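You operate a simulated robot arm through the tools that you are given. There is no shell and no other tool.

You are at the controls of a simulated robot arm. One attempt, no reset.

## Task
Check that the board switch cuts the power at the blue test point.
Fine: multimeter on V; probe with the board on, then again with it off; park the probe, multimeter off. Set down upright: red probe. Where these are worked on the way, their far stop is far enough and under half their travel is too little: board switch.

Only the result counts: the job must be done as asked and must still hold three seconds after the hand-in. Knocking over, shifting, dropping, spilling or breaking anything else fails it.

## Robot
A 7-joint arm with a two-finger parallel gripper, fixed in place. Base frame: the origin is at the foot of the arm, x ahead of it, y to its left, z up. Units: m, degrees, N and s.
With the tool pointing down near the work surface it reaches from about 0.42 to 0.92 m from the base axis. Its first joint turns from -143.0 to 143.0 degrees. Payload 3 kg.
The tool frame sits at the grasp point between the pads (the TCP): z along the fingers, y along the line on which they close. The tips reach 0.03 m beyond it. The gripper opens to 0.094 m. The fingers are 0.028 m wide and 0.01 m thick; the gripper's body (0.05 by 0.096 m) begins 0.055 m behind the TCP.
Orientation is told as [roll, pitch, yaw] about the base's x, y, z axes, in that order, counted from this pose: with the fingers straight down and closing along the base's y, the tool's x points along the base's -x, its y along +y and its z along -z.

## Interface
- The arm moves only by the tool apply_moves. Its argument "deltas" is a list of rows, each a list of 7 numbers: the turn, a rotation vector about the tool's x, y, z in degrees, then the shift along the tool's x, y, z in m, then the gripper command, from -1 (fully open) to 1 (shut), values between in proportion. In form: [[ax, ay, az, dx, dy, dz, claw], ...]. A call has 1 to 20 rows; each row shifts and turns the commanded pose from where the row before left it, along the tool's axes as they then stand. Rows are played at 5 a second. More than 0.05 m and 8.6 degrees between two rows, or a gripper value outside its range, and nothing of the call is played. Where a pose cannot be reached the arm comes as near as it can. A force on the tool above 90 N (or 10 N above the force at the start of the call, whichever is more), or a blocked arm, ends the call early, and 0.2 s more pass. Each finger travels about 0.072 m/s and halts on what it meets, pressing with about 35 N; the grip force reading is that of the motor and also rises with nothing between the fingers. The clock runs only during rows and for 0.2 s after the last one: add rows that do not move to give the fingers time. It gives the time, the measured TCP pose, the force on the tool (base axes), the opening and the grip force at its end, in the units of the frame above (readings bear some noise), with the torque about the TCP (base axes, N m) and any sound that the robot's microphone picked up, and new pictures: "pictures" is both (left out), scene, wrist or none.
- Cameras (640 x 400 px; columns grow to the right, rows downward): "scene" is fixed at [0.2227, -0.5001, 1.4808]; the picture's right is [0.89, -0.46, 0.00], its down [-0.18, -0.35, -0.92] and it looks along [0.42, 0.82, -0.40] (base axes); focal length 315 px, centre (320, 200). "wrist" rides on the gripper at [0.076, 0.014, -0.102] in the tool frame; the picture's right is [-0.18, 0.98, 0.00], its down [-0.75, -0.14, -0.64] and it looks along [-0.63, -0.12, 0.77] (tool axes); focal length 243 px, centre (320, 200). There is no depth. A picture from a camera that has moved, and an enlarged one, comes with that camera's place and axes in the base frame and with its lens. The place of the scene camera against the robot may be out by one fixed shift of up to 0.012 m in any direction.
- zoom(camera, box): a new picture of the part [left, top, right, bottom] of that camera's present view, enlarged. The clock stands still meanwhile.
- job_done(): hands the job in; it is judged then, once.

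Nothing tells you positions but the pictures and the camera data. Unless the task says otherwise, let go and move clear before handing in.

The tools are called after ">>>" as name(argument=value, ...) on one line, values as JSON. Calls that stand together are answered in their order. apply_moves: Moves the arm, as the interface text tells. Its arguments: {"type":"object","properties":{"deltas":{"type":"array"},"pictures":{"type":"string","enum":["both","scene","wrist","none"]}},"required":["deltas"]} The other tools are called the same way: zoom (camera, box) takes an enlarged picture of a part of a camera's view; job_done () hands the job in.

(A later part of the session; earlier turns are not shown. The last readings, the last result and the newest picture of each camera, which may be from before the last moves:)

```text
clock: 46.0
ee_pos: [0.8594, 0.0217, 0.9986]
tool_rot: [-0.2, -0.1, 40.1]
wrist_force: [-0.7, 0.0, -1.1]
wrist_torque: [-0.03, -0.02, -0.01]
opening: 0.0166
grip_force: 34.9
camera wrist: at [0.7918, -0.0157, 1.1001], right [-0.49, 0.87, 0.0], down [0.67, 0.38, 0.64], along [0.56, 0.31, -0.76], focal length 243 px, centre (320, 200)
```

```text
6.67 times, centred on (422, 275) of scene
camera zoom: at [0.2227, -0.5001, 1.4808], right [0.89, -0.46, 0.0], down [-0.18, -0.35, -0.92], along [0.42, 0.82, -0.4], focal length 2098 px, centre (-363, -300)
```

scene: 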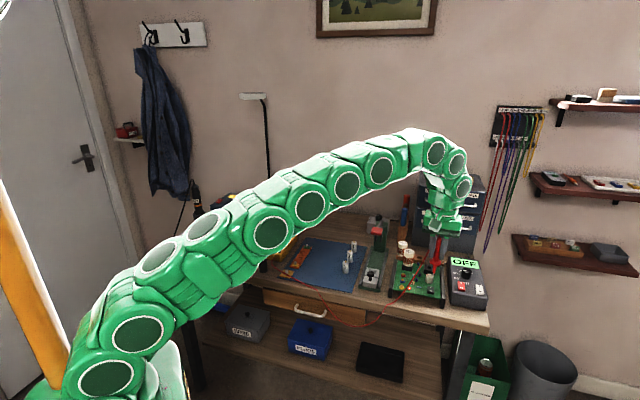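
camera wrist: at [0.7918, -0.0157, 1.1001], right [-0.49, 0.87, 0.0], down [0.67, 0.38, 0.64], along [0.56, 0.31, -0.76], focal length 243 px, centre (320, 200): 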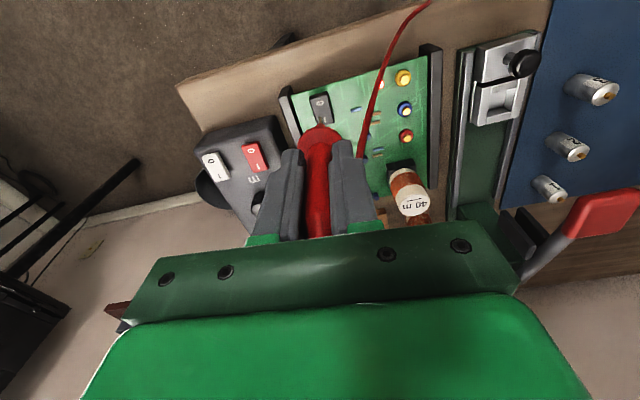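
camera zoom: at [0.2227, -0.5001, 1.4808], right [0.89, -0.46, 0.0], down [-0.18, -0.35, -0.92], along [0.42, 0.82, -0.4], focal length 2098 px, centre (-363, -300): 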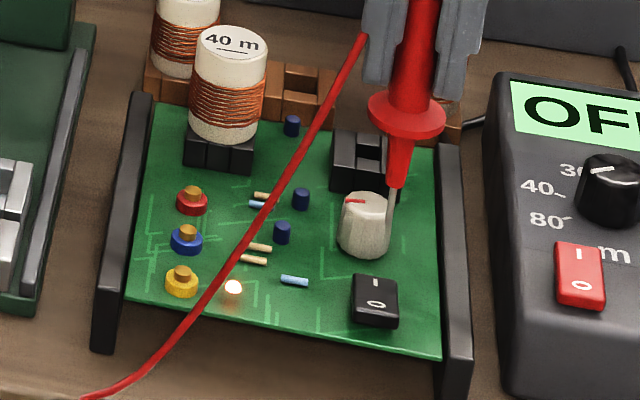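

The tip hovers on the rocker's centre line near the O mark. I'll shift 3 mm toward the O end and descend to just above it.

>>> apply_moves(deltas=[[0, 0, 0, 0.003, 0, 0.015, 0.9], [0, 0, 0, 0, 0, 0.015, 0.9], [0, 0, 0, 0, 0, 0.004, 0.9], [0, 0, 0, 0, 0, 0, 0.9], [0, 0, 0, 0, 0, 0, 0.9]], pictures="none")

>>> zoom(camera="wrist", box=[270, 80, 370, 160])

>>> zoom(camera="scene", box=[405, 260, 445, 305])

```text
clock: 47.2
ee_pos: [0.8604, 0.0201, 0.9646]
tool_rot: [-0.2, -0.2, 40.0]
wrist_force: [-0.1, 0.3, -1.0]
wrist_torque: [0.01, -0.03, -0.01]
opening: 0.0166
grip_force: 35.0
```

```text
5.00 times, centred on (320, 120) of wrist
camera zoom: at [0.7918, -0.0173, 1.0662], right [-0.49, 0.87, 0.0], down [0.67, 0.38, 0.64], along [0.56, 0.31, -0.76], focal length 1213 px, centre (320, 600)
```

zoom: 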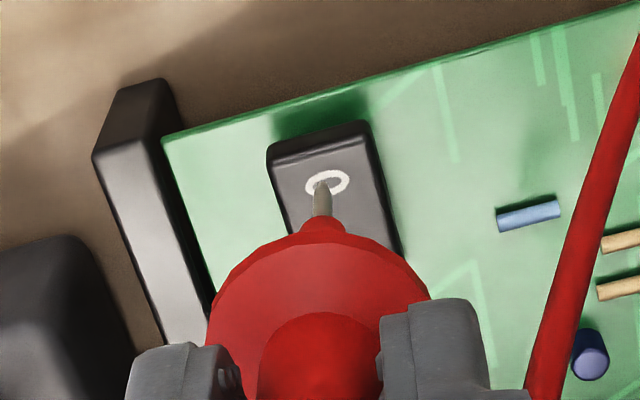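

```text
8.89 times, centred on (425, 282) of scene
camera zoom: at [0.2227, -0.5001, 1.4808], right [0.89, -0.46, 0.0], down [-0.18, -0.35, -0.92], along [0.42, 0.82, -0.4], focal length 2797 px, centre (-613, -533)
```

zoom: 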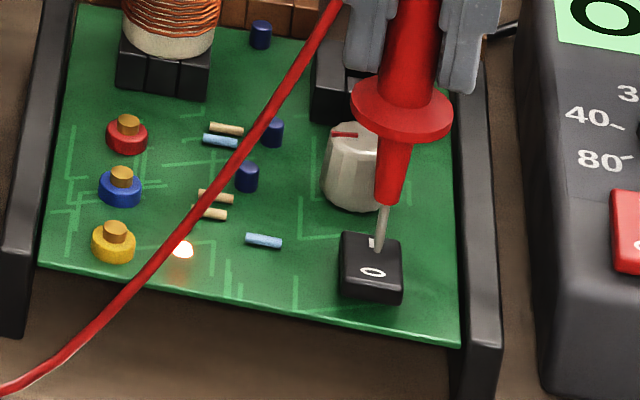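

The tip will land on the O mark. I'll press down in small steps now.

>>> apply_moves(deltas=[[0, 0, 0, 0, 0, 0.004, 0.9], [0, 0, 0, 0, 0, 0.002, 0.9], [0, 0, 0, 0, 0, 0.002, 0.9], [0, 0, 0, 0, 0, 0.002, 0.9], [0, 0, 0, 0, 0, 0, 0.9]], pictures="none")

>>> zoom(camera="scene", box=[385, 255, 445, 305])

>>> zoom(camera="wrist", box=[270, 80, 370, 160])

```text
clock: 48.4
ee_pos: [0.8603, 0.0215, 0.9541]
tool_rot: [-0.2, 0.0, 39.9]
wrist_force: [0.3, -0.4, 0.3]
wrist_torque: [-0.02, -0.02, 0.03]
opening: 0.0167
grip_force: 35.0
```

```text
8.00 times, centred on (415, 280) of scene
camera zoom: at [0.2227, -0.5001, 1.4808], right [0.89, -0.46, 0.0], down [-0.18, -0.35, -0.92], along [0.42, 0.82, -0.4], focal length 2517 px, centre (-440, -440)
```

zoom: 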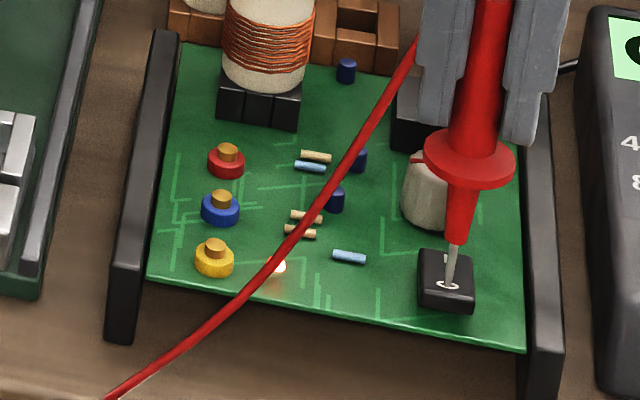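

```text
5.00 times, centred on (320, 120) of wrist
camera zoom: at [0.7918, -0.0169, 1.0569], right [-0.49, 0.87, 0.0], down [0.67, 0.38, 0.64], along [0.56, 0.31, -0.77], focal length 1213 px, centre (320, 600)
```

zoom: 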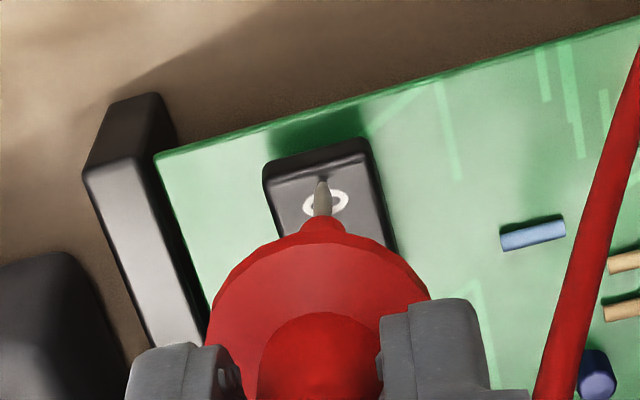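

The tip is at the rocker surface with no force yet, and the LED is still on. I'll continue down in 1.5 mm steps.

>>> apply_moves(deltas=[[0, 0, 0, 0, 0, 0.0015, 0.9], [0, 0, 0, 0, 0, 0.0015, 0.9], [0, 0, 0, 0, 0, 0.0015, 0.9], [0, 0, 0, 0, 0, 0, 0.9]], pictures="none")

>>> zoom(camera="scene", box=[385, 255, 445, 305])

>>> zoom(camera="wrist", box=[270, 80, 370, 160])

```text
clock: 49.4
ee_pos: [0.8607, 0.0201, 0.95]
tool_rot: [-0.1, -0.1, 40.1]
wrist_force: [0.0, -0.5, -0.2]
wrist_torque: [-0.01, 0.0, 0.01]
opening: 0.0168
grip_force: 35.4
```

```text
8.00 times, centred on (415, 280) of scene
camera zoom: at [0.2227, -0.5001, 1.4808], right [0.89, -0.46, 0.0], down [-0.18, -0.35, -0.92], along [0.42, 0.82, -0.4], focal length 2517 px, centre (-440, -440)
```

zoom: 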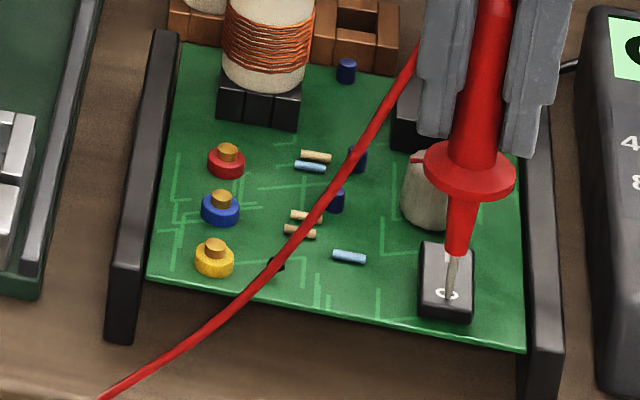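

```text
5.00 times, centred on (320, 120) of wrist
camera zoom: at [0.7922, -0.0176, 1.0518], right [-0.49, 0.87, 0.0], down [0.67, 0.38, 0.64], along [0.56, 0.31, -0.77], focal length 1213 px, centre (320, 600)
```

zoom: 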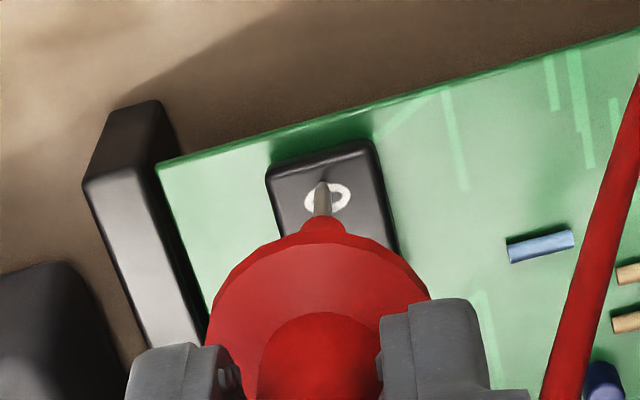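

The LED has gone dark and the rocker has flipped to O. I'll press slightly more to confirm that it's at its stop.

>>> apply_moves(deltas=[[0, 0, 0, 0, 0, 0.001, 0.9], [0, 0, 0, 0, 0, 0, 0.9]], pictures="none")

```text
clock: 50.0
ee_pos: [0.861, 0.019, 0.9501]
tool_rot: [-0.2, -0.1, 40.0]
wrist_force: [-1.3, -1.5, 5.0]
wrist_torque: [-0.12, 0.08, -0.01]
opening: 0.0167
grip_force: 35.1
```

That's 5 N at the stop: the switch is off. I'll lift, go back over the blue post, and come down to just above it.

>>> apply_moves(deltas=[[0, 0, 0, 0, 0, -0.02, 0.9], [0, 0, 0, 0, 0, -0.03, 0.9], [0, 0, 0, -0.0105, 0.0288, 0, 0.9], [0, 0, 0, -0.01, 0.0288, 0, 0.9], [0, 0, 0, -0.01, 0.0288, 0, 0.9], [0, 0, 0, 0, 0, 0.02, 0.9], [0, 0, 0, 0, 0, 0.02, 0.9], [0, 0, 0, 0, 0, 0, 0.9], [0, 0, 0, 0, 0, 0, 0.9]], pictures="scene")

>>> zoom(camera="wrist", box=[290, 90, 350, 140])

>>> zoom(camera="scene", box=[385, 255, 445, 305])

```text
clock: 52.0
ee_pos: [0.8281, 0.1068, 0.9562]
tool_rot: [-0.2, -0.2, 39.9]
wrist_force: [0.0, 0.7, -0.1]
wrist_torque: [-0.01, 0.02, 0.0]
opening: 0.0171
grip_force: 34.8
```

scene: 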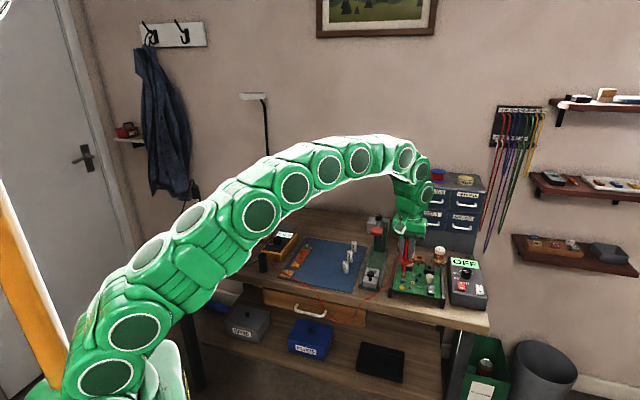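

```text
8.00 times, centred on (320, 115) of wrist
camera zoom: at [0.7596, 0.07, 1.0591], right [-0.49, 0.87, 0.0], down [0.67, 0.38, 0.64], along [0.56, 0.31, -0.77], focal length 1941 px, centre (320, 880)
```

zoom: 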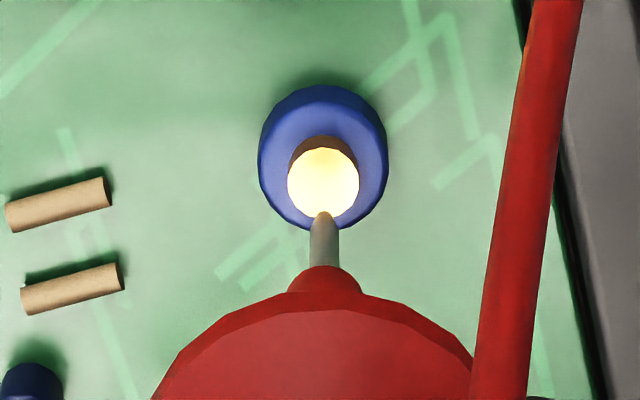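

```text
8.00 times, centred on (415, 280) of scene
camera zoom: at [0.2227, -0.5001, 1.4808], right [0.89, -0.46, 0.0], down [-0.18, -0.35, -0.92], along [0.42, 0.82, -0.4], focal length 2517 px, centre (-440, -440)
```

zoom: 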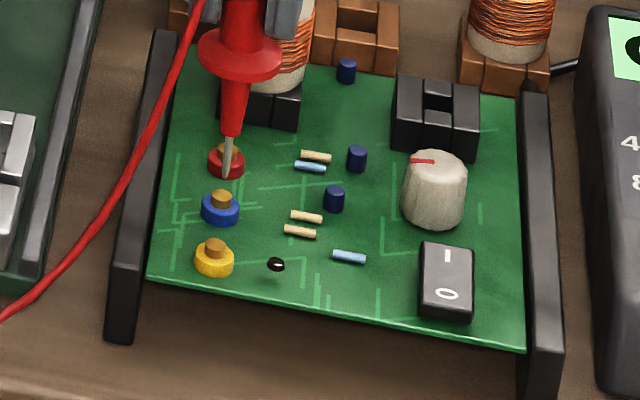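

The LED is dark, the switch is at O, and the tip sits about 10 mm above the blue post. I'll descend to touch it again.

>>> apply_moves(deltas=[[0, 0, 0, 0, 0, 0.004, 0.9], [0, 0, 0, 0, 0, 0.003, 0.9], [0, 0, 0, 0, 0, 0.002, 0.9], [0, 0, 0, 0, 0, 0.001, 0.9], [0, 0, 0, 0, 0, 0, 0.9]], pictures="none")

>>> zoom(camera="scene", box=[255, 220, 310, 270])

>>> zoom(camera="wrist", box=[290, 90, 350, 140])

```text
clock: 53.2
ee_pos: [0.8281, 0.1067, 0.9489]
tool_rot: [-0.1, -0.2, 40.0]
wrist_force: [-2.7, 0.3, 14.8]
wrist_torque: [0.13, 0.22, 0.01]
opening: 0.0167
grip_force: 34.8
```

```text
8.00 times, centred on (282, 245) of scene
camera zoom: at [0.2227, -0.5001, 1.4808], right [0.89, -0.46, 0.0], down [-0.18, -0.35, -0.92], along [0.42, 0.82, -0.4], focal length 2517 px, centre (620, -160)
```

zoom: 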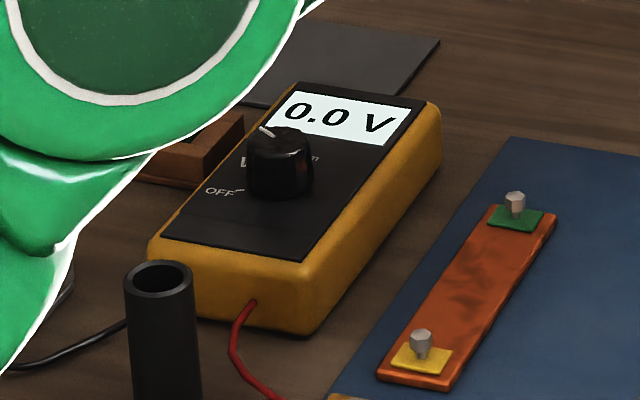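

```text
8.00 times, centred on (320, 115) of wrist
camera zoom: at [0.76, 0.0701, 1.0508], right [-0.49, 0.87, 0.0], down [0.66, 0.38, 0.65], along [0.56, 0.31, -0.76], focal length 1941 px, centre (320, 880)
```

zoom: 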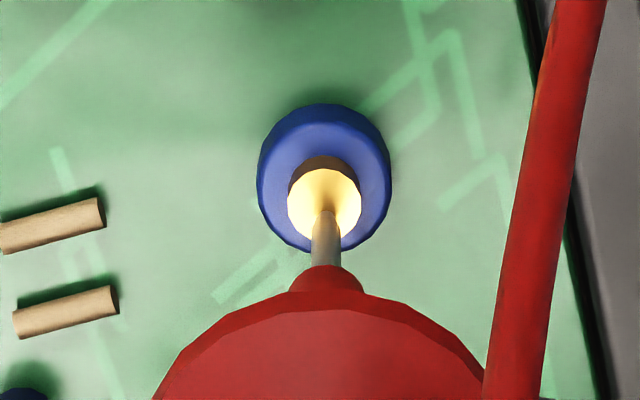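

The meter reads 0.0 V with the board off. I'll hold about a second, then lift and carry the probe back toward its holder.

>>> apply_moves(deltas=[[0, 0, 0, 0, 0, 0, 0.9], [0, 0, 0, 0, 0, 0, 0.9], [0, 0, 0, 0, 0, 0, 0.9], [0, 0, 0, 0, 0, -0.02, 0.9], [0, 0, 0, 0, 0, -0.035, 0.9], [0, 0, 0, 0, 0, -0.0339, 0.9], [0, 0, 0, 0, 0, 0, 0.9]], pictures="none")

>>> apply_moves(deltas=[[0, 0, 0, 0.0071, 0.0428, 0, 0.9], [0, 0, 0, 0.0071, 0.0429, 0, 0.9], [0, 0, 0, 0.0071, 0.0429, 0, 0.9], [0, 0, 0, 0.0071, 0.0429, 0, 0.9], [0, 0, 0, 0.0071, 0.0429, 0, 0.9], [0, 0, 0, 0.0071, 0.0429, 0, 0.9], [0, 0, 0, 0.0071, 0.0429, 0, 0.9], [0, 0, 0, 0.0071, 0.0429, 0, 0.9], [0, 0, 0, 0.0071, 0.0429, 0, 0.9], [0, 0, 0, 0.0072, 0.0429, 0, 0.9], [0, 0, 0, 0.0072, 0.0429, 0, 0.9], [0, 0, 0, 0, 0, 0, 0.9], [0, 0, 0, 0, 0, 0, 0.9], [0, 0, 0, 0, 0, 0, 0.9]], pictures="both")

>>> zoom(camera="wrist", box=[260, 60, 380, 200])

>>> zoom(camera="scene", box=[225, 180, 315, 280])

```text
clock: 54.8
ee_pos: [0.8293, 0.1051, 1.0369]
tool_rot: [-0.1, -0.2, 39.9]
wrist_force: [0.1, 0.4, 0.1]
wrist_torque: [-0.02, -0.02, 0.0]
opening: 0.0167
grip_force: 35.0
```

```text
clock: 57.8
ee_pos: [0.4652, 0.4217, 1.0335]
tool_rot: [-0.1, -0.2, 40.1]
wrist_force: [0.3, -0.2, -0.8]
wrist_torque: [-0.02, 0.0, -0.02]
opening: 0.0168
grip_force: 35.0
camera wrist: at [0.3974, 0.3839, 1.1359], right [-0.49, 0.87, 0.0], down [0.67, 0.38, 0.64], along [0.56, 0.31, -0.76], focal length 243 px, centre (320, 200)
```

scene: 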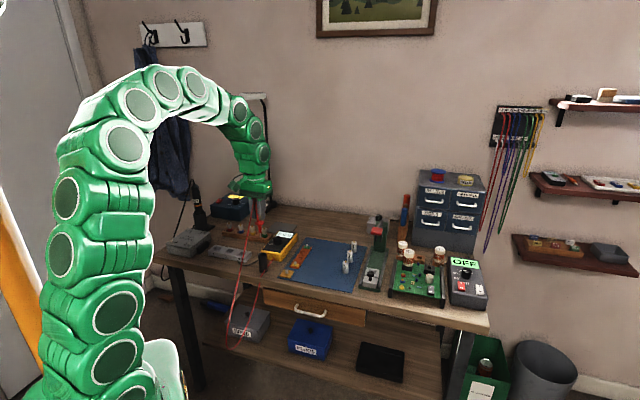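
wrist: 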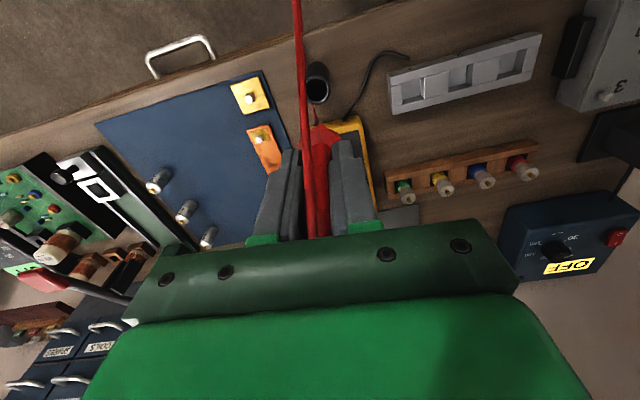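

```text
2.86 times, centred on (320, 130) of wrist
camera zoom: at [0.3974, 0.3839, 1.1359], right [-0.49, 0.87, 0.0], down [0.67, 0.38, 0.64], along [0.56, 0.31, -0.76], focal length 693 px, centre (320, 400)
```

zoom: 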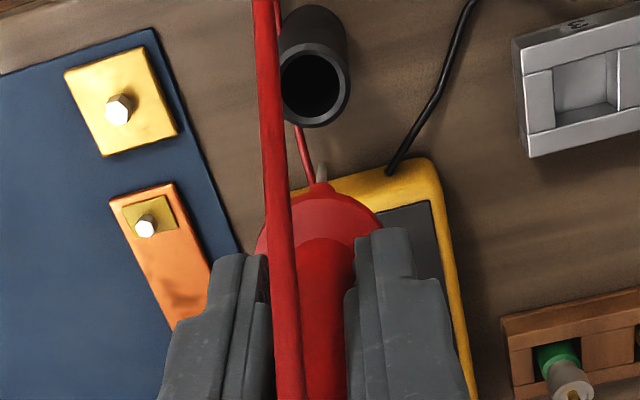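

```text
4.00 times, centred on (270, 230) of scene
camera zoom: at [0.2227, -0.5001, 1.4808], right [0.89, -0.46, 0.0], down [-0.18, -0.35, -0.92], along [0.42, 0.82, -0.4], focal length 1259 px, centre (520, 80)
```

zoom: 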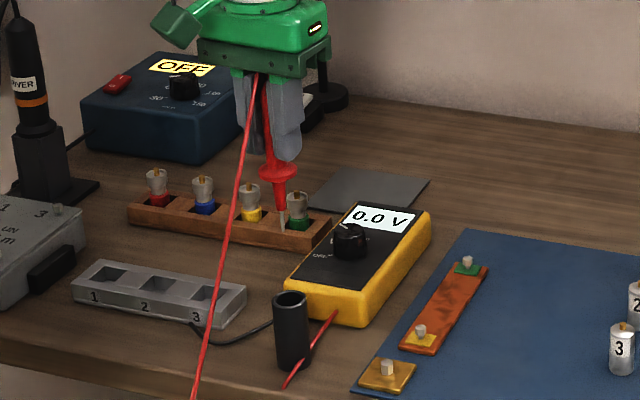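

The probe is back near the holder; comparing views with those at pick-up, I'm about 2 mm off. I'll correct and descend until the tip is just above the holder's rim.

>>> apply_moves(deltas=[[0, 0, 0, 0.0021, -0.0014, 0.015, 0.9], [0, 0, 0, 0, 0, 0.015, 0.9], [0, 0, 0, 0, 0, 0.012, 0.9], [0, 0, 0, 0, 0, 0, 0.9], [0, 0, 0, 0, 0, 0, 0.9]], pictures="none")

>>> zoom(camera="wrist", box=[280, 70, 360, 150])

>>> zoom(camera="scene", box=[245, 220, 295, 280])

```text
clock: 59.0
ee_pos: [0.4638, 0.418, 0.9937]
tool_rot: [-0.2, 0.0, 40.0]
wrist_force: [-0.6, -0.6, -1.1]
wrist_torque: [0.0, -0.01, 0.01]
opening: 0.0165
grip_force: 34.6
```

```text
5.00 times, centred on (320, 110) of wrist
camera zoom: at [0.3961, 0.3802, 1.095], right [-0.49, 0.87, 0.0], down [0.67, 0.38, 0.64], along [0.56, 0.31, -0.77], focal length 1213 px, centre (320, 650)
```

zoom: 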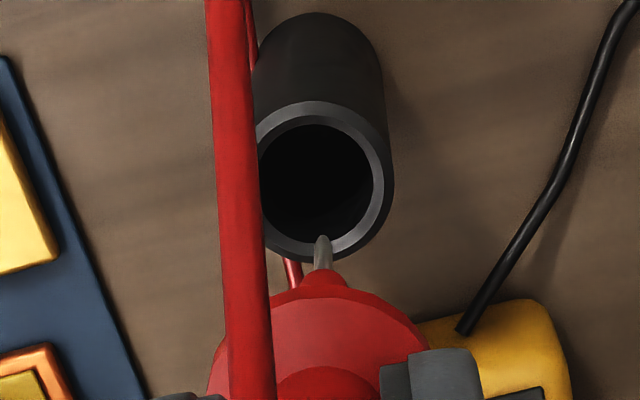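

```text
6.67 times, centred on (270, 250) of scene
camera zoom: at [0.2227, -0.5001, 1.4808], right [0.89, -0.46, 0.0], down [-0.18, -0.35, -0.92], along [0.42, 0.82, -0.4], focal length 2098 px, centre (653, -133)
```

zoom: 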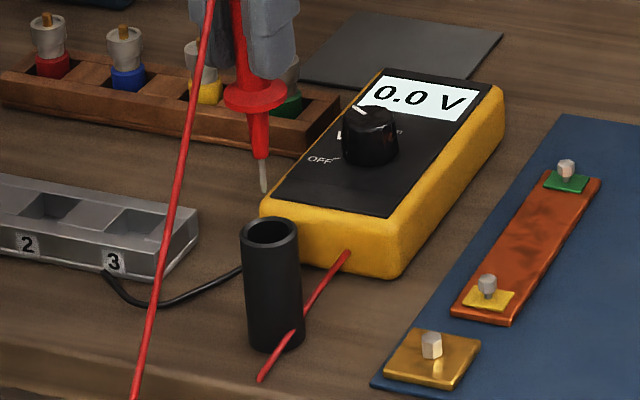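

The tip is about 24 mm above the rim and within 2 mm of the hole centre (the hole is 21 mm wide). I'll nudge 1 mm and lower the tip into the hole, then check.

>>> apply_moves(deltas=[[0, 0, 0, 0, -0.001, 0.012, 0.9], [0, 0, 0, 0, 0, 0.012, 0.9], [0, 0, 0, 0, 0, 0.01, 0.9], [0, 0, 0, 0, 0, 0, 0.9], [0, 0, 0, 0, 0, 0, 0.9]], pictures="none")

>>> zoom(camera="wrist", box=[280, 70, 360, 150])

>>> zoom(camera="scene", box=[245, 220, 295, 280])

```text
clock: 60.2
ee_pos: [0.466, 0.4157, 0.9594]
tool_rot: [-0.2, -0.1, 40.1]
wrist_force: [0.6, 0.5, 0.3]
wrist_torque: [-0.04, 0.01, 0.01]
opening: 0.0168
grip_force: 34.4
```

```text
5.00 times, centred on (320, 110) of wrist
camera zoom: at [0.3975, 0.3783, 1.0613], right [-0.49, 0.87, 0.0], down [0.67, 0.38, 0.64], along [0.56, 0.31, -0.76], focal length 1213 px, centre (320, 650)
```

zoom: 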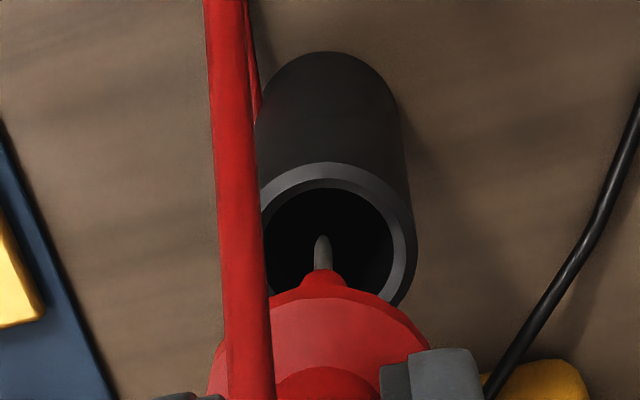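

```text
6.67 times, centred on (270, 250) of scene
camera zoom: at [0.2227, -0.5001, 1.4808], right [0.89, -0.46, 0.0], down [-0.18, -0.35, -0.92], along [0.42, 0.82, -0.4], focal length 2098 px, centre (653, -133)
```

zoom: 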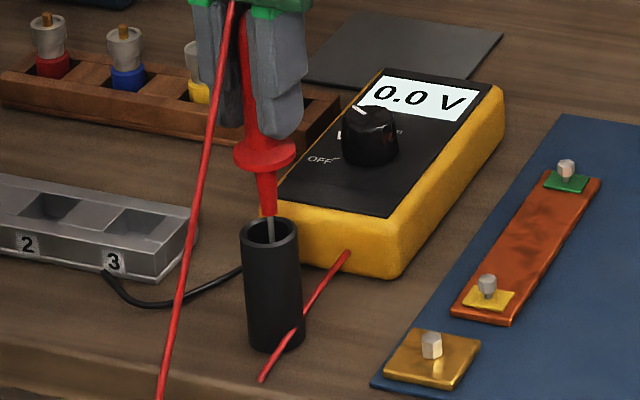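

The tip is inside the hole, roughly centred. I'll nudge back 0.8 mm and keep lowering.

>>> apply_moves(deltas=[[0, 0, 0, 0, 0.0008, 0.008, 0.9], [0, 0, 0, 0, 0, 0.01, 0.9], [0, 0, 0, 0, 0, 0.01, 0.9], [0, 0, 0, 0, 0, 0.006, 0.9], [0, 0, 0, 0, 0, 0, 0.9]], pictures="none")

>>> zoom(camera="wrist", box=[280, 70, 360, 150])

>>> zoom(camera="scene", box=[245, 220, 295, 280])

```text
clock: 61.4
ee_pos: [0.4667, 0.4162, 0.9246]
tool_rot: [-0.2, -0.1, 40.0]
wrist_force: [-0.2, -0.2, 0.1]
wrist_torque: [0.01, 0.02, -0.03]
opening: 0.0169
grip_force: 34.7
```

```text
5.00 times, centred on (320, 110) of wrist
camera zoom: at [0.3972, 0.3786, 1.0271], right [-0.49, 0.87, 0.0], down [0.67, 0.38, 0.64], along [0.56, 0.31, -0.77], focal length 1213 px, centre (320, 650)
```

zoom: 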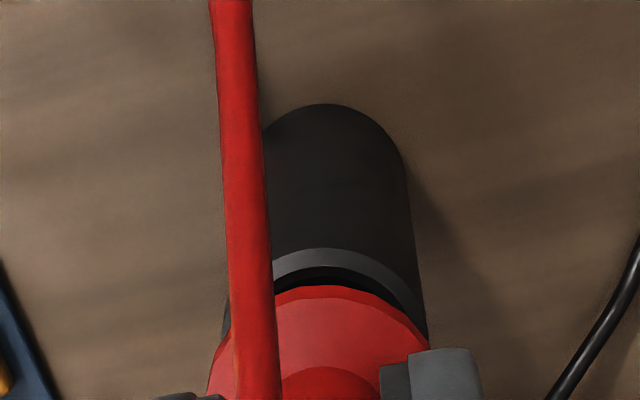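

```text
6.67 times, centred on (270, 250) of scene
camera zoom: at [0.2227, -0.5001, 1.4808], right [0.89, -0.46, 0.0], down [-0.18, -0.35, -0.92], along [0.42, 0.82, -0.4], focal length 2098 px, centre (653, -133)
```

zoom: 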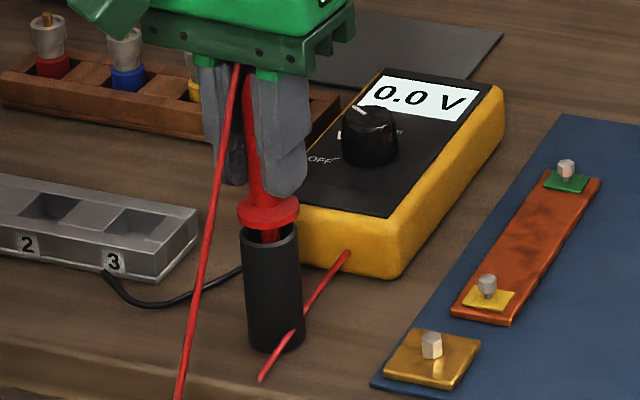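

It's almost seated, with no force. I'll lower the last centimetre in small steps.

>>> apply_moves(deltas=[[0, 0, 0, 0, 0, 0.005, 0.9], [0, 0, 0, 0, 0, 0.0025, 0.9], [0, 0, 0, 0, 0, 0.0015, 0.9], [0, 0, 0, 0, 0, 0, 0.9]], pictures="none")

>>> zoom(camera="scene", box=[245, 220, 295, 280])

>>> zoom(camera="wrist", box=[280, 70, 360, 150])

```text
clock: 62.4
ee_pos: [0.4649, 0.4147, 0.9156]
tool_rot: [-0.2, -0.1, 40.0]
wrist_force: [0.8, -0.2, 0.3]
wrist_torque: [0.04, -0.01, -0.03]
opening: 0.0167
grip_force: 35.0
```

```text
6.67 times, centred on (270, 250) of scene
camera zoom: at [0.2227, -0.5001, 1.4808], right [0.89, -0.46, 0.0], down [-0.18, -0.35, -0.92], along [0.42, 0.82, -0.4], focal length 2098 px, centre (653, -133)
```

zoom: 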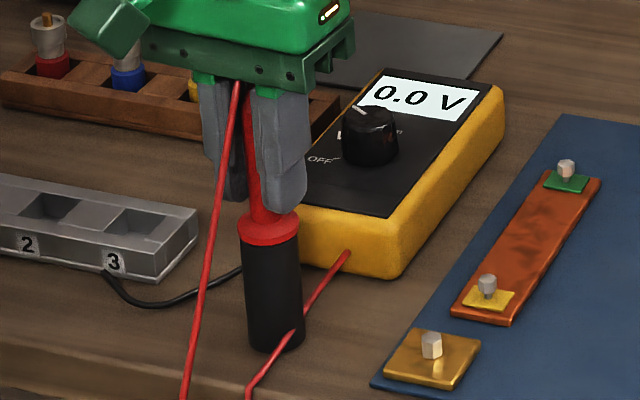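

```text
5.00 times, centred on (320, 110) of wrist
camera zoom: at [0.3961, 0.3774, 1.0184], right [-0.49, 0.87, 0.0], down [0.67, 0.38, 0.64], along [0.56, 0.31, -0.76], focal length 1213 px, centre (320, 650)
```

zoom: 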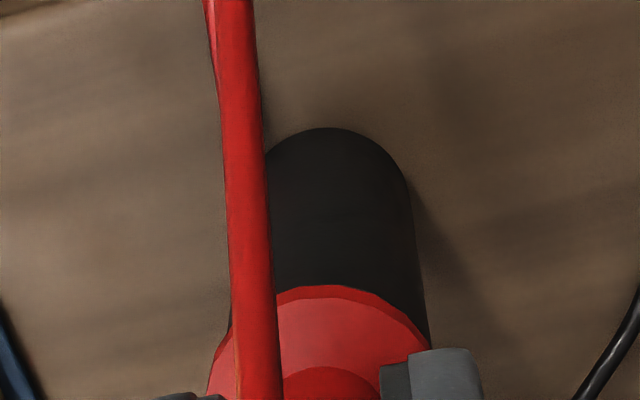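

The flange is at the rim. I'll step down a millimetre or so more to feel the seat.

>>> apply_moves(deltas=[[0, 0, 0, 0, 0, 0.001, 0.9], [0, 0, 0, 0, 0, 0, 0.9]], pictures="none")

```text
clock: 63.0
ee_pos: [0.4646, 0.4149, 0.9157]
tool_rot: [-0.2, -0.1, 40.1]
wrist_force: [-0.4, 0.5, -0.7]
wrist_torque: [0.02, -0.02, 0.0]
opening: 0.0167
grip_force: 35.6
```

>>> apply_moves(deltas=[[0, 0, 0, 0, 0, 0.001, 0.9], [0, 0, 0, 0, 0, 0, 0.9]], pictures="none")

>>> zoom(camera="scene", box=[255, 240, 285, 275])

```text
clock: 63.6
ee_pos: [0.4648, 0.4143, 0.9153]
tool_rot: [-0.3, -0.1, 40.1]
wrist_force: [0.3, 0.5, 0.0]
wrist_torque: [0.0, -0.01, -0.01]
opening: 0.017
grip_force: 35.1
```

```text
11.43 times, centred on (270, 258) of scene
camera zoom: at [0.2227, -0.5001, 1.4808], right [0.89, -0.46, 0.0], down [-0.18, -0.35, -0.92], along [0.42, 0.82, -0.4], focal length 3596 px, centre (891, -457)
```

zoom: 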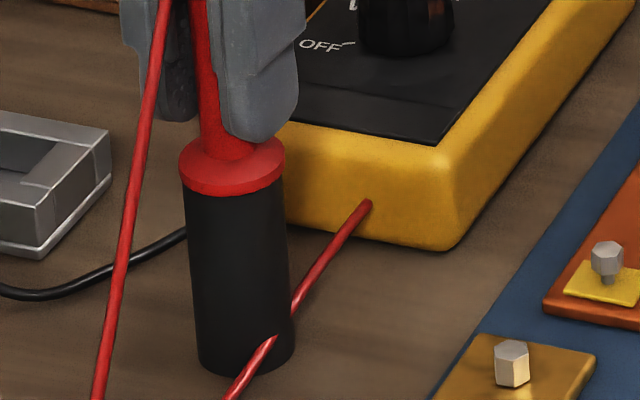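

>>> apply_moves(deltas=[[0, 0, 0, 0, 0, 0.001, 0.9], [0, 0, 0, 0, 0, 0, 0.9]], pictures="none")

```text
clock: 64.2
ee_pos: [0.4638, 0.4148, 0.9136]
tool_rot: [-0.2, -0.1, 40.1]
wrist_force: [0.4, -0.4, 0.3]
wrist_torque: [0.01, -0.02, -0.04]
opening: 0.0167
grip_force: 35.3
```

>>> apply_moves(deltas=[[0, 0, 0, 0, 0, 0.001, 0.9], [0, 0, 0, 0, 0, 0, 0.9]], pictures="none")

>>> zoom(camera="scene", box=[255, 240, 285, 275])

>>> zoom(camera="wrist", box=[290, 90, 350, 150])

```text
clock: 64.8
ee_pos: [0.4642, 0.4158, 0.9145]
tool_rot: [-0.2, -0.3, 40.0]
wrist_force: [0.2, -2.8, 25.1]
wrist_torque: [-0.1, 0.14, -0.02]
opening: 0.0169
grip_force: 34.4
```

```text
11.43 times, centred on (270, 258) of scene
camera zoom: at [0.2227, -0.5001, 1.4808], right [0.89, -0.46, 0.0], down [-0.18, -0.35, -0.92], along [0.42, 0.82, -0.4], focal length 3596 px, centre (891, -457)
```

zoom: 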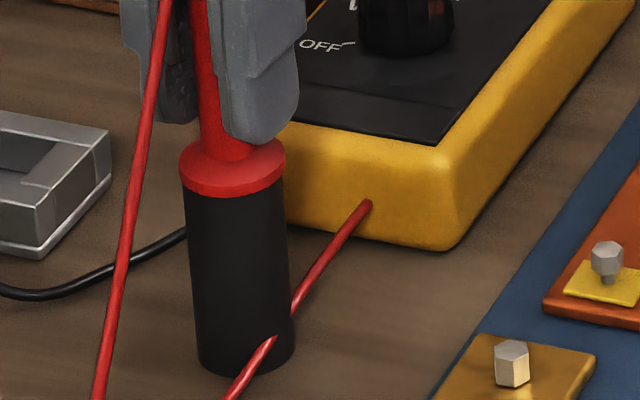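

```text
6.67 times, centred on (320, 120) of wrist
camera zoom: at [0.3962, 0.3775, 1.0159], right [-0.49, 0.87, 0.0], down [0.66, 0.38, 0.65], along [0.56, 0.32, -0.76], focal length 1618 px, centre (320, 733)
```

zoom: 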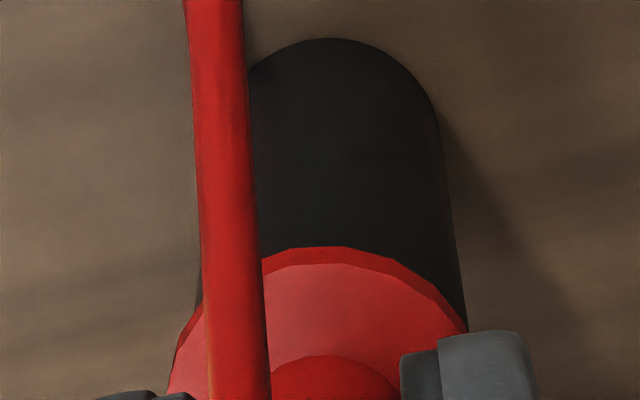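

The probe is seated: 25 N on the flange. I'll relieve the pressure, open the fingers and then rise straight up.

>>> apply_moves(deltas=[[0, 0, 0, 0, 0, -0.001, 0.9], [0, 0, 0, 0, 0, 0, 0.9], [0, 0, 0, 0, 0, 0, 0.5], [0, 0, 0, 0, 0, 0, 0.2], [0, 0, 0, 0, 0, 0, -0.3], [0, 0, 0, 0, 0, 0, -0.3], [0, 0, 0, 0, 0, 0, -0.3]], pictures="both")

>>> zoom(camera="wrist", box=[240, 80, 400, 230])

>>> zoom(camera="scene", box=[235, 200, 305, 280])

```text
clock: 66.4
ee_pos: [0.4648, 0.4146, 0.9144]
tool_rot: [-0.2, -0.1, 40.0]
wrist_force: [0.2, -1.3, 0.0]
wrist_torque: [0.0, 0.02, 0.02]
opening: 0.0611
grip_force: 0.0
camera wrist: at [0.3966, 0.3775, 1.0164], right [-0.49, 0.87, 0.0], down [0.67, 0.38, 0.64], along [0.56, 0.31, -0.77], focal length 243 px, centre (320, 200)
```

scene: 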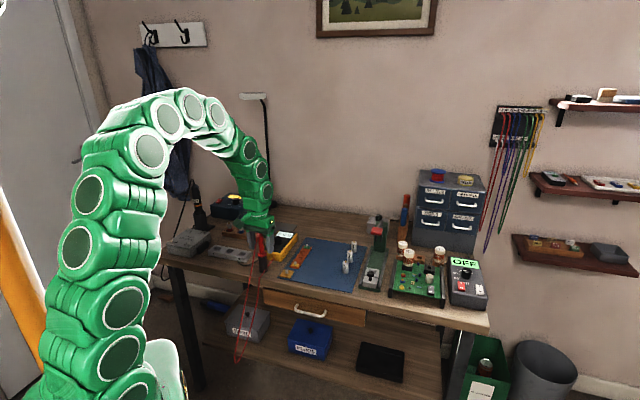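
wrist: 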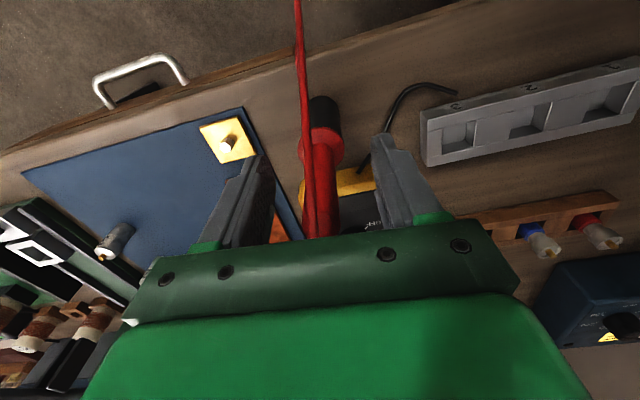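

```text
2.67 times, centred on (320, 155) of wrist
camera zoom: at [0.3966, 0.3775, 1.0164], right [-0.49, 0.87, 0.0], down [0.67, 0.38, 0.64], along [0.56, 0.31, -0.77], focal length 647 px, centre (320, 320)
```

zoom: 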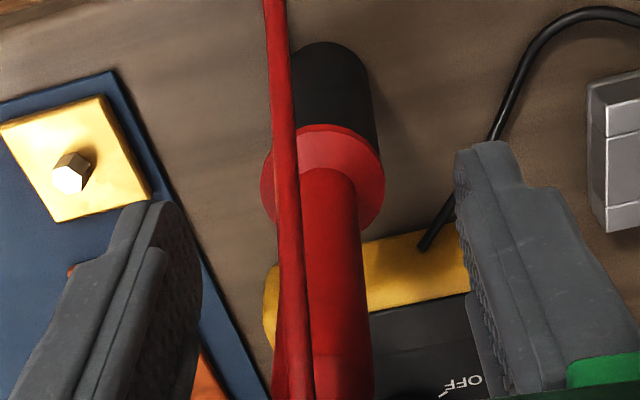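

```text
5.00 times, centred on (270, 240) of scene
camera zoom: at [0.2227, -0.5001, 1.4808], right [0.89, -0.46, 0.0], down [-0.18, -0.35, -0.92], along [0.42, 0.82, -0.4], focal length 1573 px, centre (570, 0)
```

zoom: 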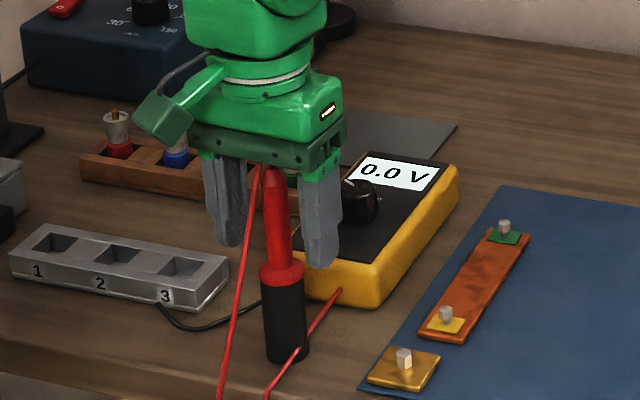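

The probe is parked upright in its holder, just as it was at the start. I'll rise clear of the wire, move over the multimeter, and rotate to the yaw at which I last released the knob.

>>> apply_moves(deltas=[[0, 0, 0, 0, 0, -0.02, -0.3], [0, 0, 0, 0, 0, -0.04, -0.3], [0, 0, 0, 0, 0, -0.04, -0.3], [0, 0, 0, 0, 0, -0.04, -0.3], [0, 0, 0, -0.0417, 0.0045, 0, -0.3], [0, 0, 0, -0.0417, 0.0045, 0, -0.3], [0, 0, 0, -0.0417, 0.0045, 0, -0.3], [0, 0, 8.5, 0, 0, 0, -0.3], [0, 0, 8.5, 0, 0, 0, -0.3], [0, 0, 8.5, 0, 0, 0, -0.3], [0, 0, 8.5, 0, 0, 0, -0.3], [0, 0, 8.5, 0, 0, 0, -0.3], [0, 0, 8.5, 0, 0, 0, -0.3], [0, 0, 8.5, 0, 0, 0, -0.3], [0, 0, 0, 0, 0, 0, -0.3], [0, 0, 0, 0, 0, 0, -0.3]], pictures="both")

>>> zoom(camera="wrist", box=[270, 40, 370, 120])

>>> zoom(camera="scene", box=[235, 222, 305, 280])

```text
clock: 69.8
ee_pos: [0.5506, 0.507, 1.0531]
tool_rot: [0.0, -0.2, -19.4]
wrist_force: [-0.7, 0.3, 0.9]
wrist_torque: [0.0, -0.01, -0.02]
opening: 0.0611
grip_force: 0.1
camera wrist: at [0.483, 0.5463, 1.1558], right [0.5, 0.86, 0.0], down [0.66, -0.38, 0.64], along [0.56, -0.32, -0.76], focal length 243 px, centre (320, 200)
```

scene: 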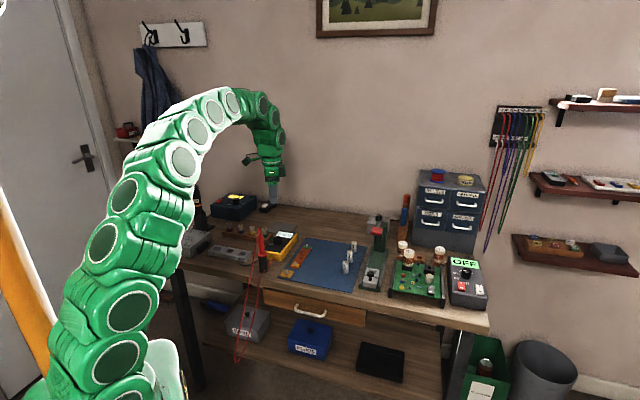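
wrist: 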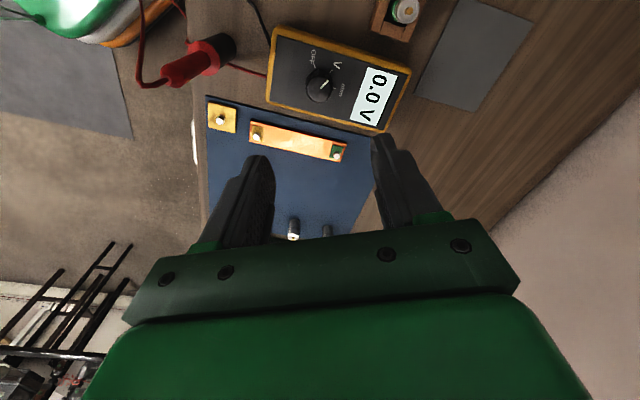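

```text
5.00 times, centred on (320, 80) of wrist
camera zoom: at [0.483, 0.5463, 1.1558], right [0.5, 0.86, 0.0], down [0.66, -0.38, 0.64], along [0.56, -0.32, -0.76], focal length 1213 px, centre (320, 800)
```

zoom: 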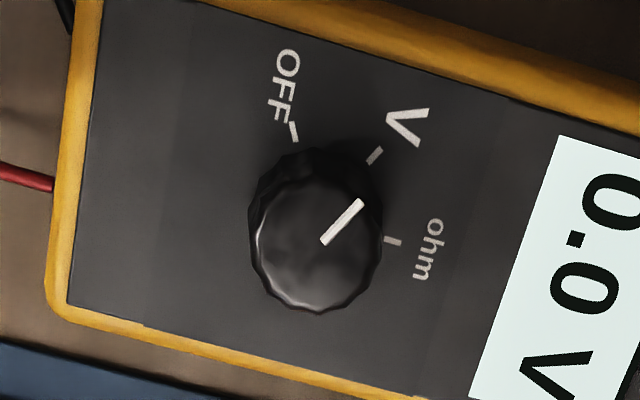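

```text
6.90 times, centred on (270, 251) of scene
camera zoom: at [0.2227, -0.5001, 1.4808], right [0.89, -0.46, 0.0], down [-0.18, -0.35, -0.92], along [0.42, 0.82, -0.4], focal length 2170 px, centre (665, -152)
```

zoom: 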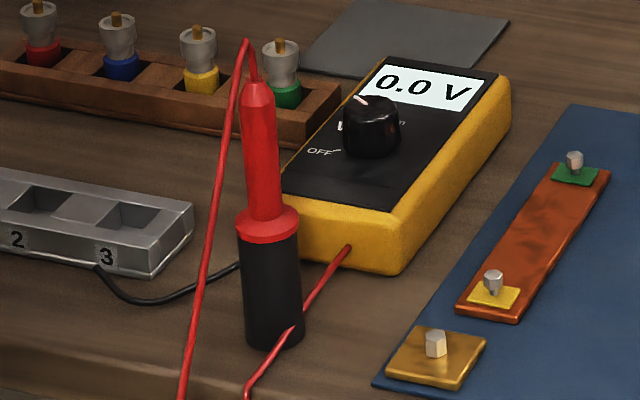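

The probe stands as before and the meter reads 0.0 V. I'll make a small alignment correction over the knob and descend around it.

>>> apply_moves(deltas=[[0, 0, 0, -0.002, -0.0012, 0.03, -0.3], [0, 0, 0, 0, 0, 0.04, -0.3], [0, 0, 0, 0, 0, 0.04, -0.3], [0, 0, 0, 0, 0, 0.03, -0.3], [0, 0, 0, 0, 0, 0, -0.3], [0, 0, 0, 0, 0, 0, -0.3]], pictures="wrist")

>>> zoom(camera="wrist", box=[240, 70, 400, 190])

```text
clock: 71.2
ee_pos: [0.554, 0.5044, 0.9118]
tool_rot: [0.0, -0.2, -19.5]
wrist_force: [0.0, -1.3, 0.4]
wrist_torque: [-0.03, -0.04, -0.02]
opening: 0.0614
grip_force: 0.0
camera wrist: at [0.4853, 0.5439, 1.0146], right [0.5, 0.87, 0.0], down [0.66, -0.38, 0.64], along [0.56, -0.32, -0.76], focal length 243 px, centre (320, 200)
```

wrist: 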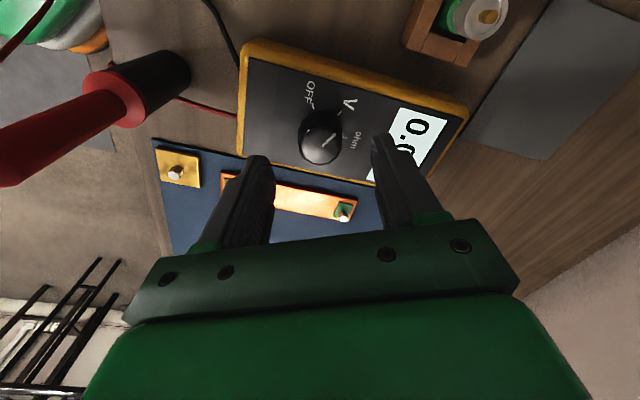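

```text
3.33 times, centred on (320, 130) of wrist
camera zoom: at [0.4853, 0.5439, 1.0146], right [0.5, 0.87, 0.0], down [0.66, -0.38, 0.64], along [0.56, -0.32, -0.76], focal length 809 px, centre (320, 433)
```

zoom: 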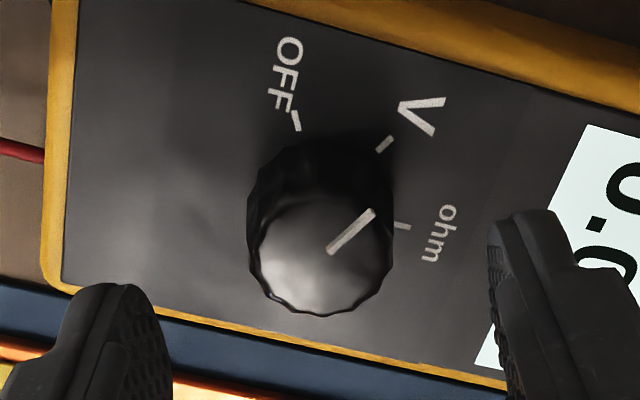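

The knob is within a millimetre of centre. I'll finish the descent and close on it.

>>> apply_moves(deltas=[[0, 0, 0, 0.001, 0.0006, 0.015, -0.3], [0, 0, 0, 0, 0, 0.0145, -0.3], [0, 0, 0, 0, 0, 0, -0.3], [0, 0, 0, 0, 0, 0, 0.2], [0, 0, 0, 0, 0, 0, 0.5], [0, 0, 0, 0, 0, 0, 0.8], [0, 0, 0, 0, 0, 0, 0.8]], pictures="none")

>>> zoom(camera="wrist", box=[260, 80, 380, 190])

```text
clock: 72.8
ee_pos: [0.5532, 0.5045, 0.8833]
tool_rot: [0.1, -0.2, -19.4]
wrist_force: [-4.3, -5.2, 2.1]
wrist_torque: [-0.24, -0.06, -0.02]
opening: 0.0303
grip_force: 44.7
```

```text
3.64 times, centred on (320, 135) of wrist
camera zoom: at [0.4842, 0.5443, 0.9851], right [0.5, 0.87, 0.0], down [0.66, -0.38, 0.64], along [0.56, -0.32, -0.76], focal length 882 px, centre (320, 436)
```

zoom: 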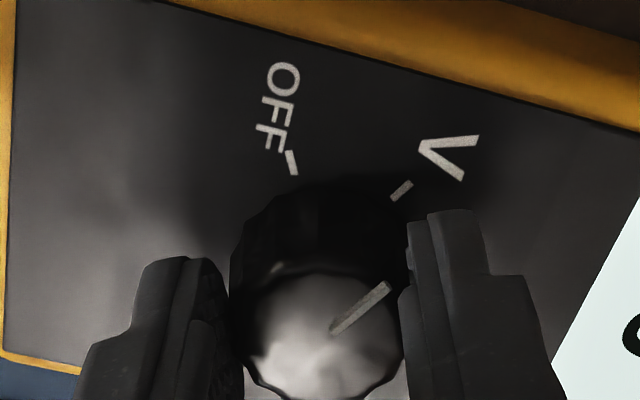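

It's gripped with low side load. Now I turn it counter-clockwise 60° to OFF.

>>> apply_moves(deltas=[[0, 0, -7.5, 0, 0, 0, 0.8], [0, 0, -7.5, 0, 0, 0, 0.8], [0, 0, -7.5, 0, 0, 0, 0.8], [0, 0, -7.5, 0, 0, 0, 0.8], [0, 0, -7.5, 0, 0, 0, 0.8], [0, 0, -7.5, 0, 0, 0, 0.8], [0, 0, -7.5, 0, 0, 0, 0.8], [0, 0, -7.5, 0, 0, 0, 0.8], [0, 0, 0, 0, 0, 0, 0.8]], pictures="none")

>>> zoom(camera="wrist", box=[260, 80, 380, 190])

>>> zoom(camera="scene", box=[235, 222, 305, 280])

```text
clock: 74.8
ee_pos: [0.5543, 0.5051, 0.8855]
tool_rot: [-0.2, -0.3, 40.6]
wrist_force: [7.5, -10.2, -17.6]
wrist_torque: [-0.27, -0.16, -0.47]
opening: 0.0301
grip_force: 45.0
```

```text
3.64 times, centred on (320, 135) of wrist
camera zoom: at [0.4863, 0.467, 0.9872], right [-0.5, 0.87, 0.0], down [0.66, 0.38, 0.65], along [0.56, 0.32, -0.76], focal length 882 px, centre (320, 436)
```

zoom: 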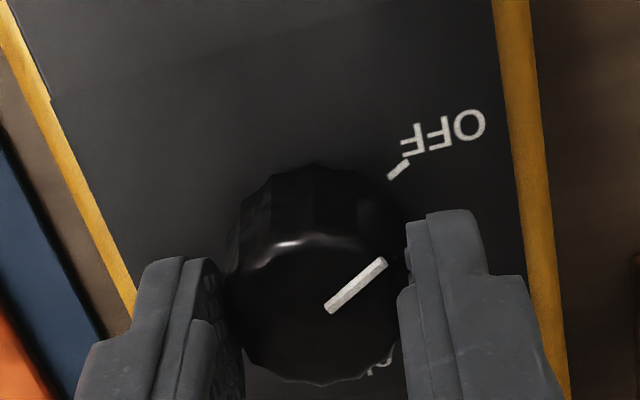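

```text
6.90 times, centred on (270, 251) of scene
camera zoom: at [0.2227, -0.5001, 1.4808], right [0.89, -0.46, 0.0], down [-0.18, -0.35, -0.92], along [0.42, 0.82, -0.4], focal length 2170 px, centre (665, -152)
```

zoom: 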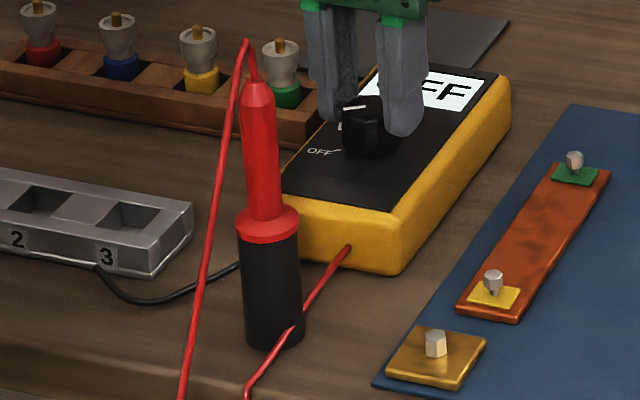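

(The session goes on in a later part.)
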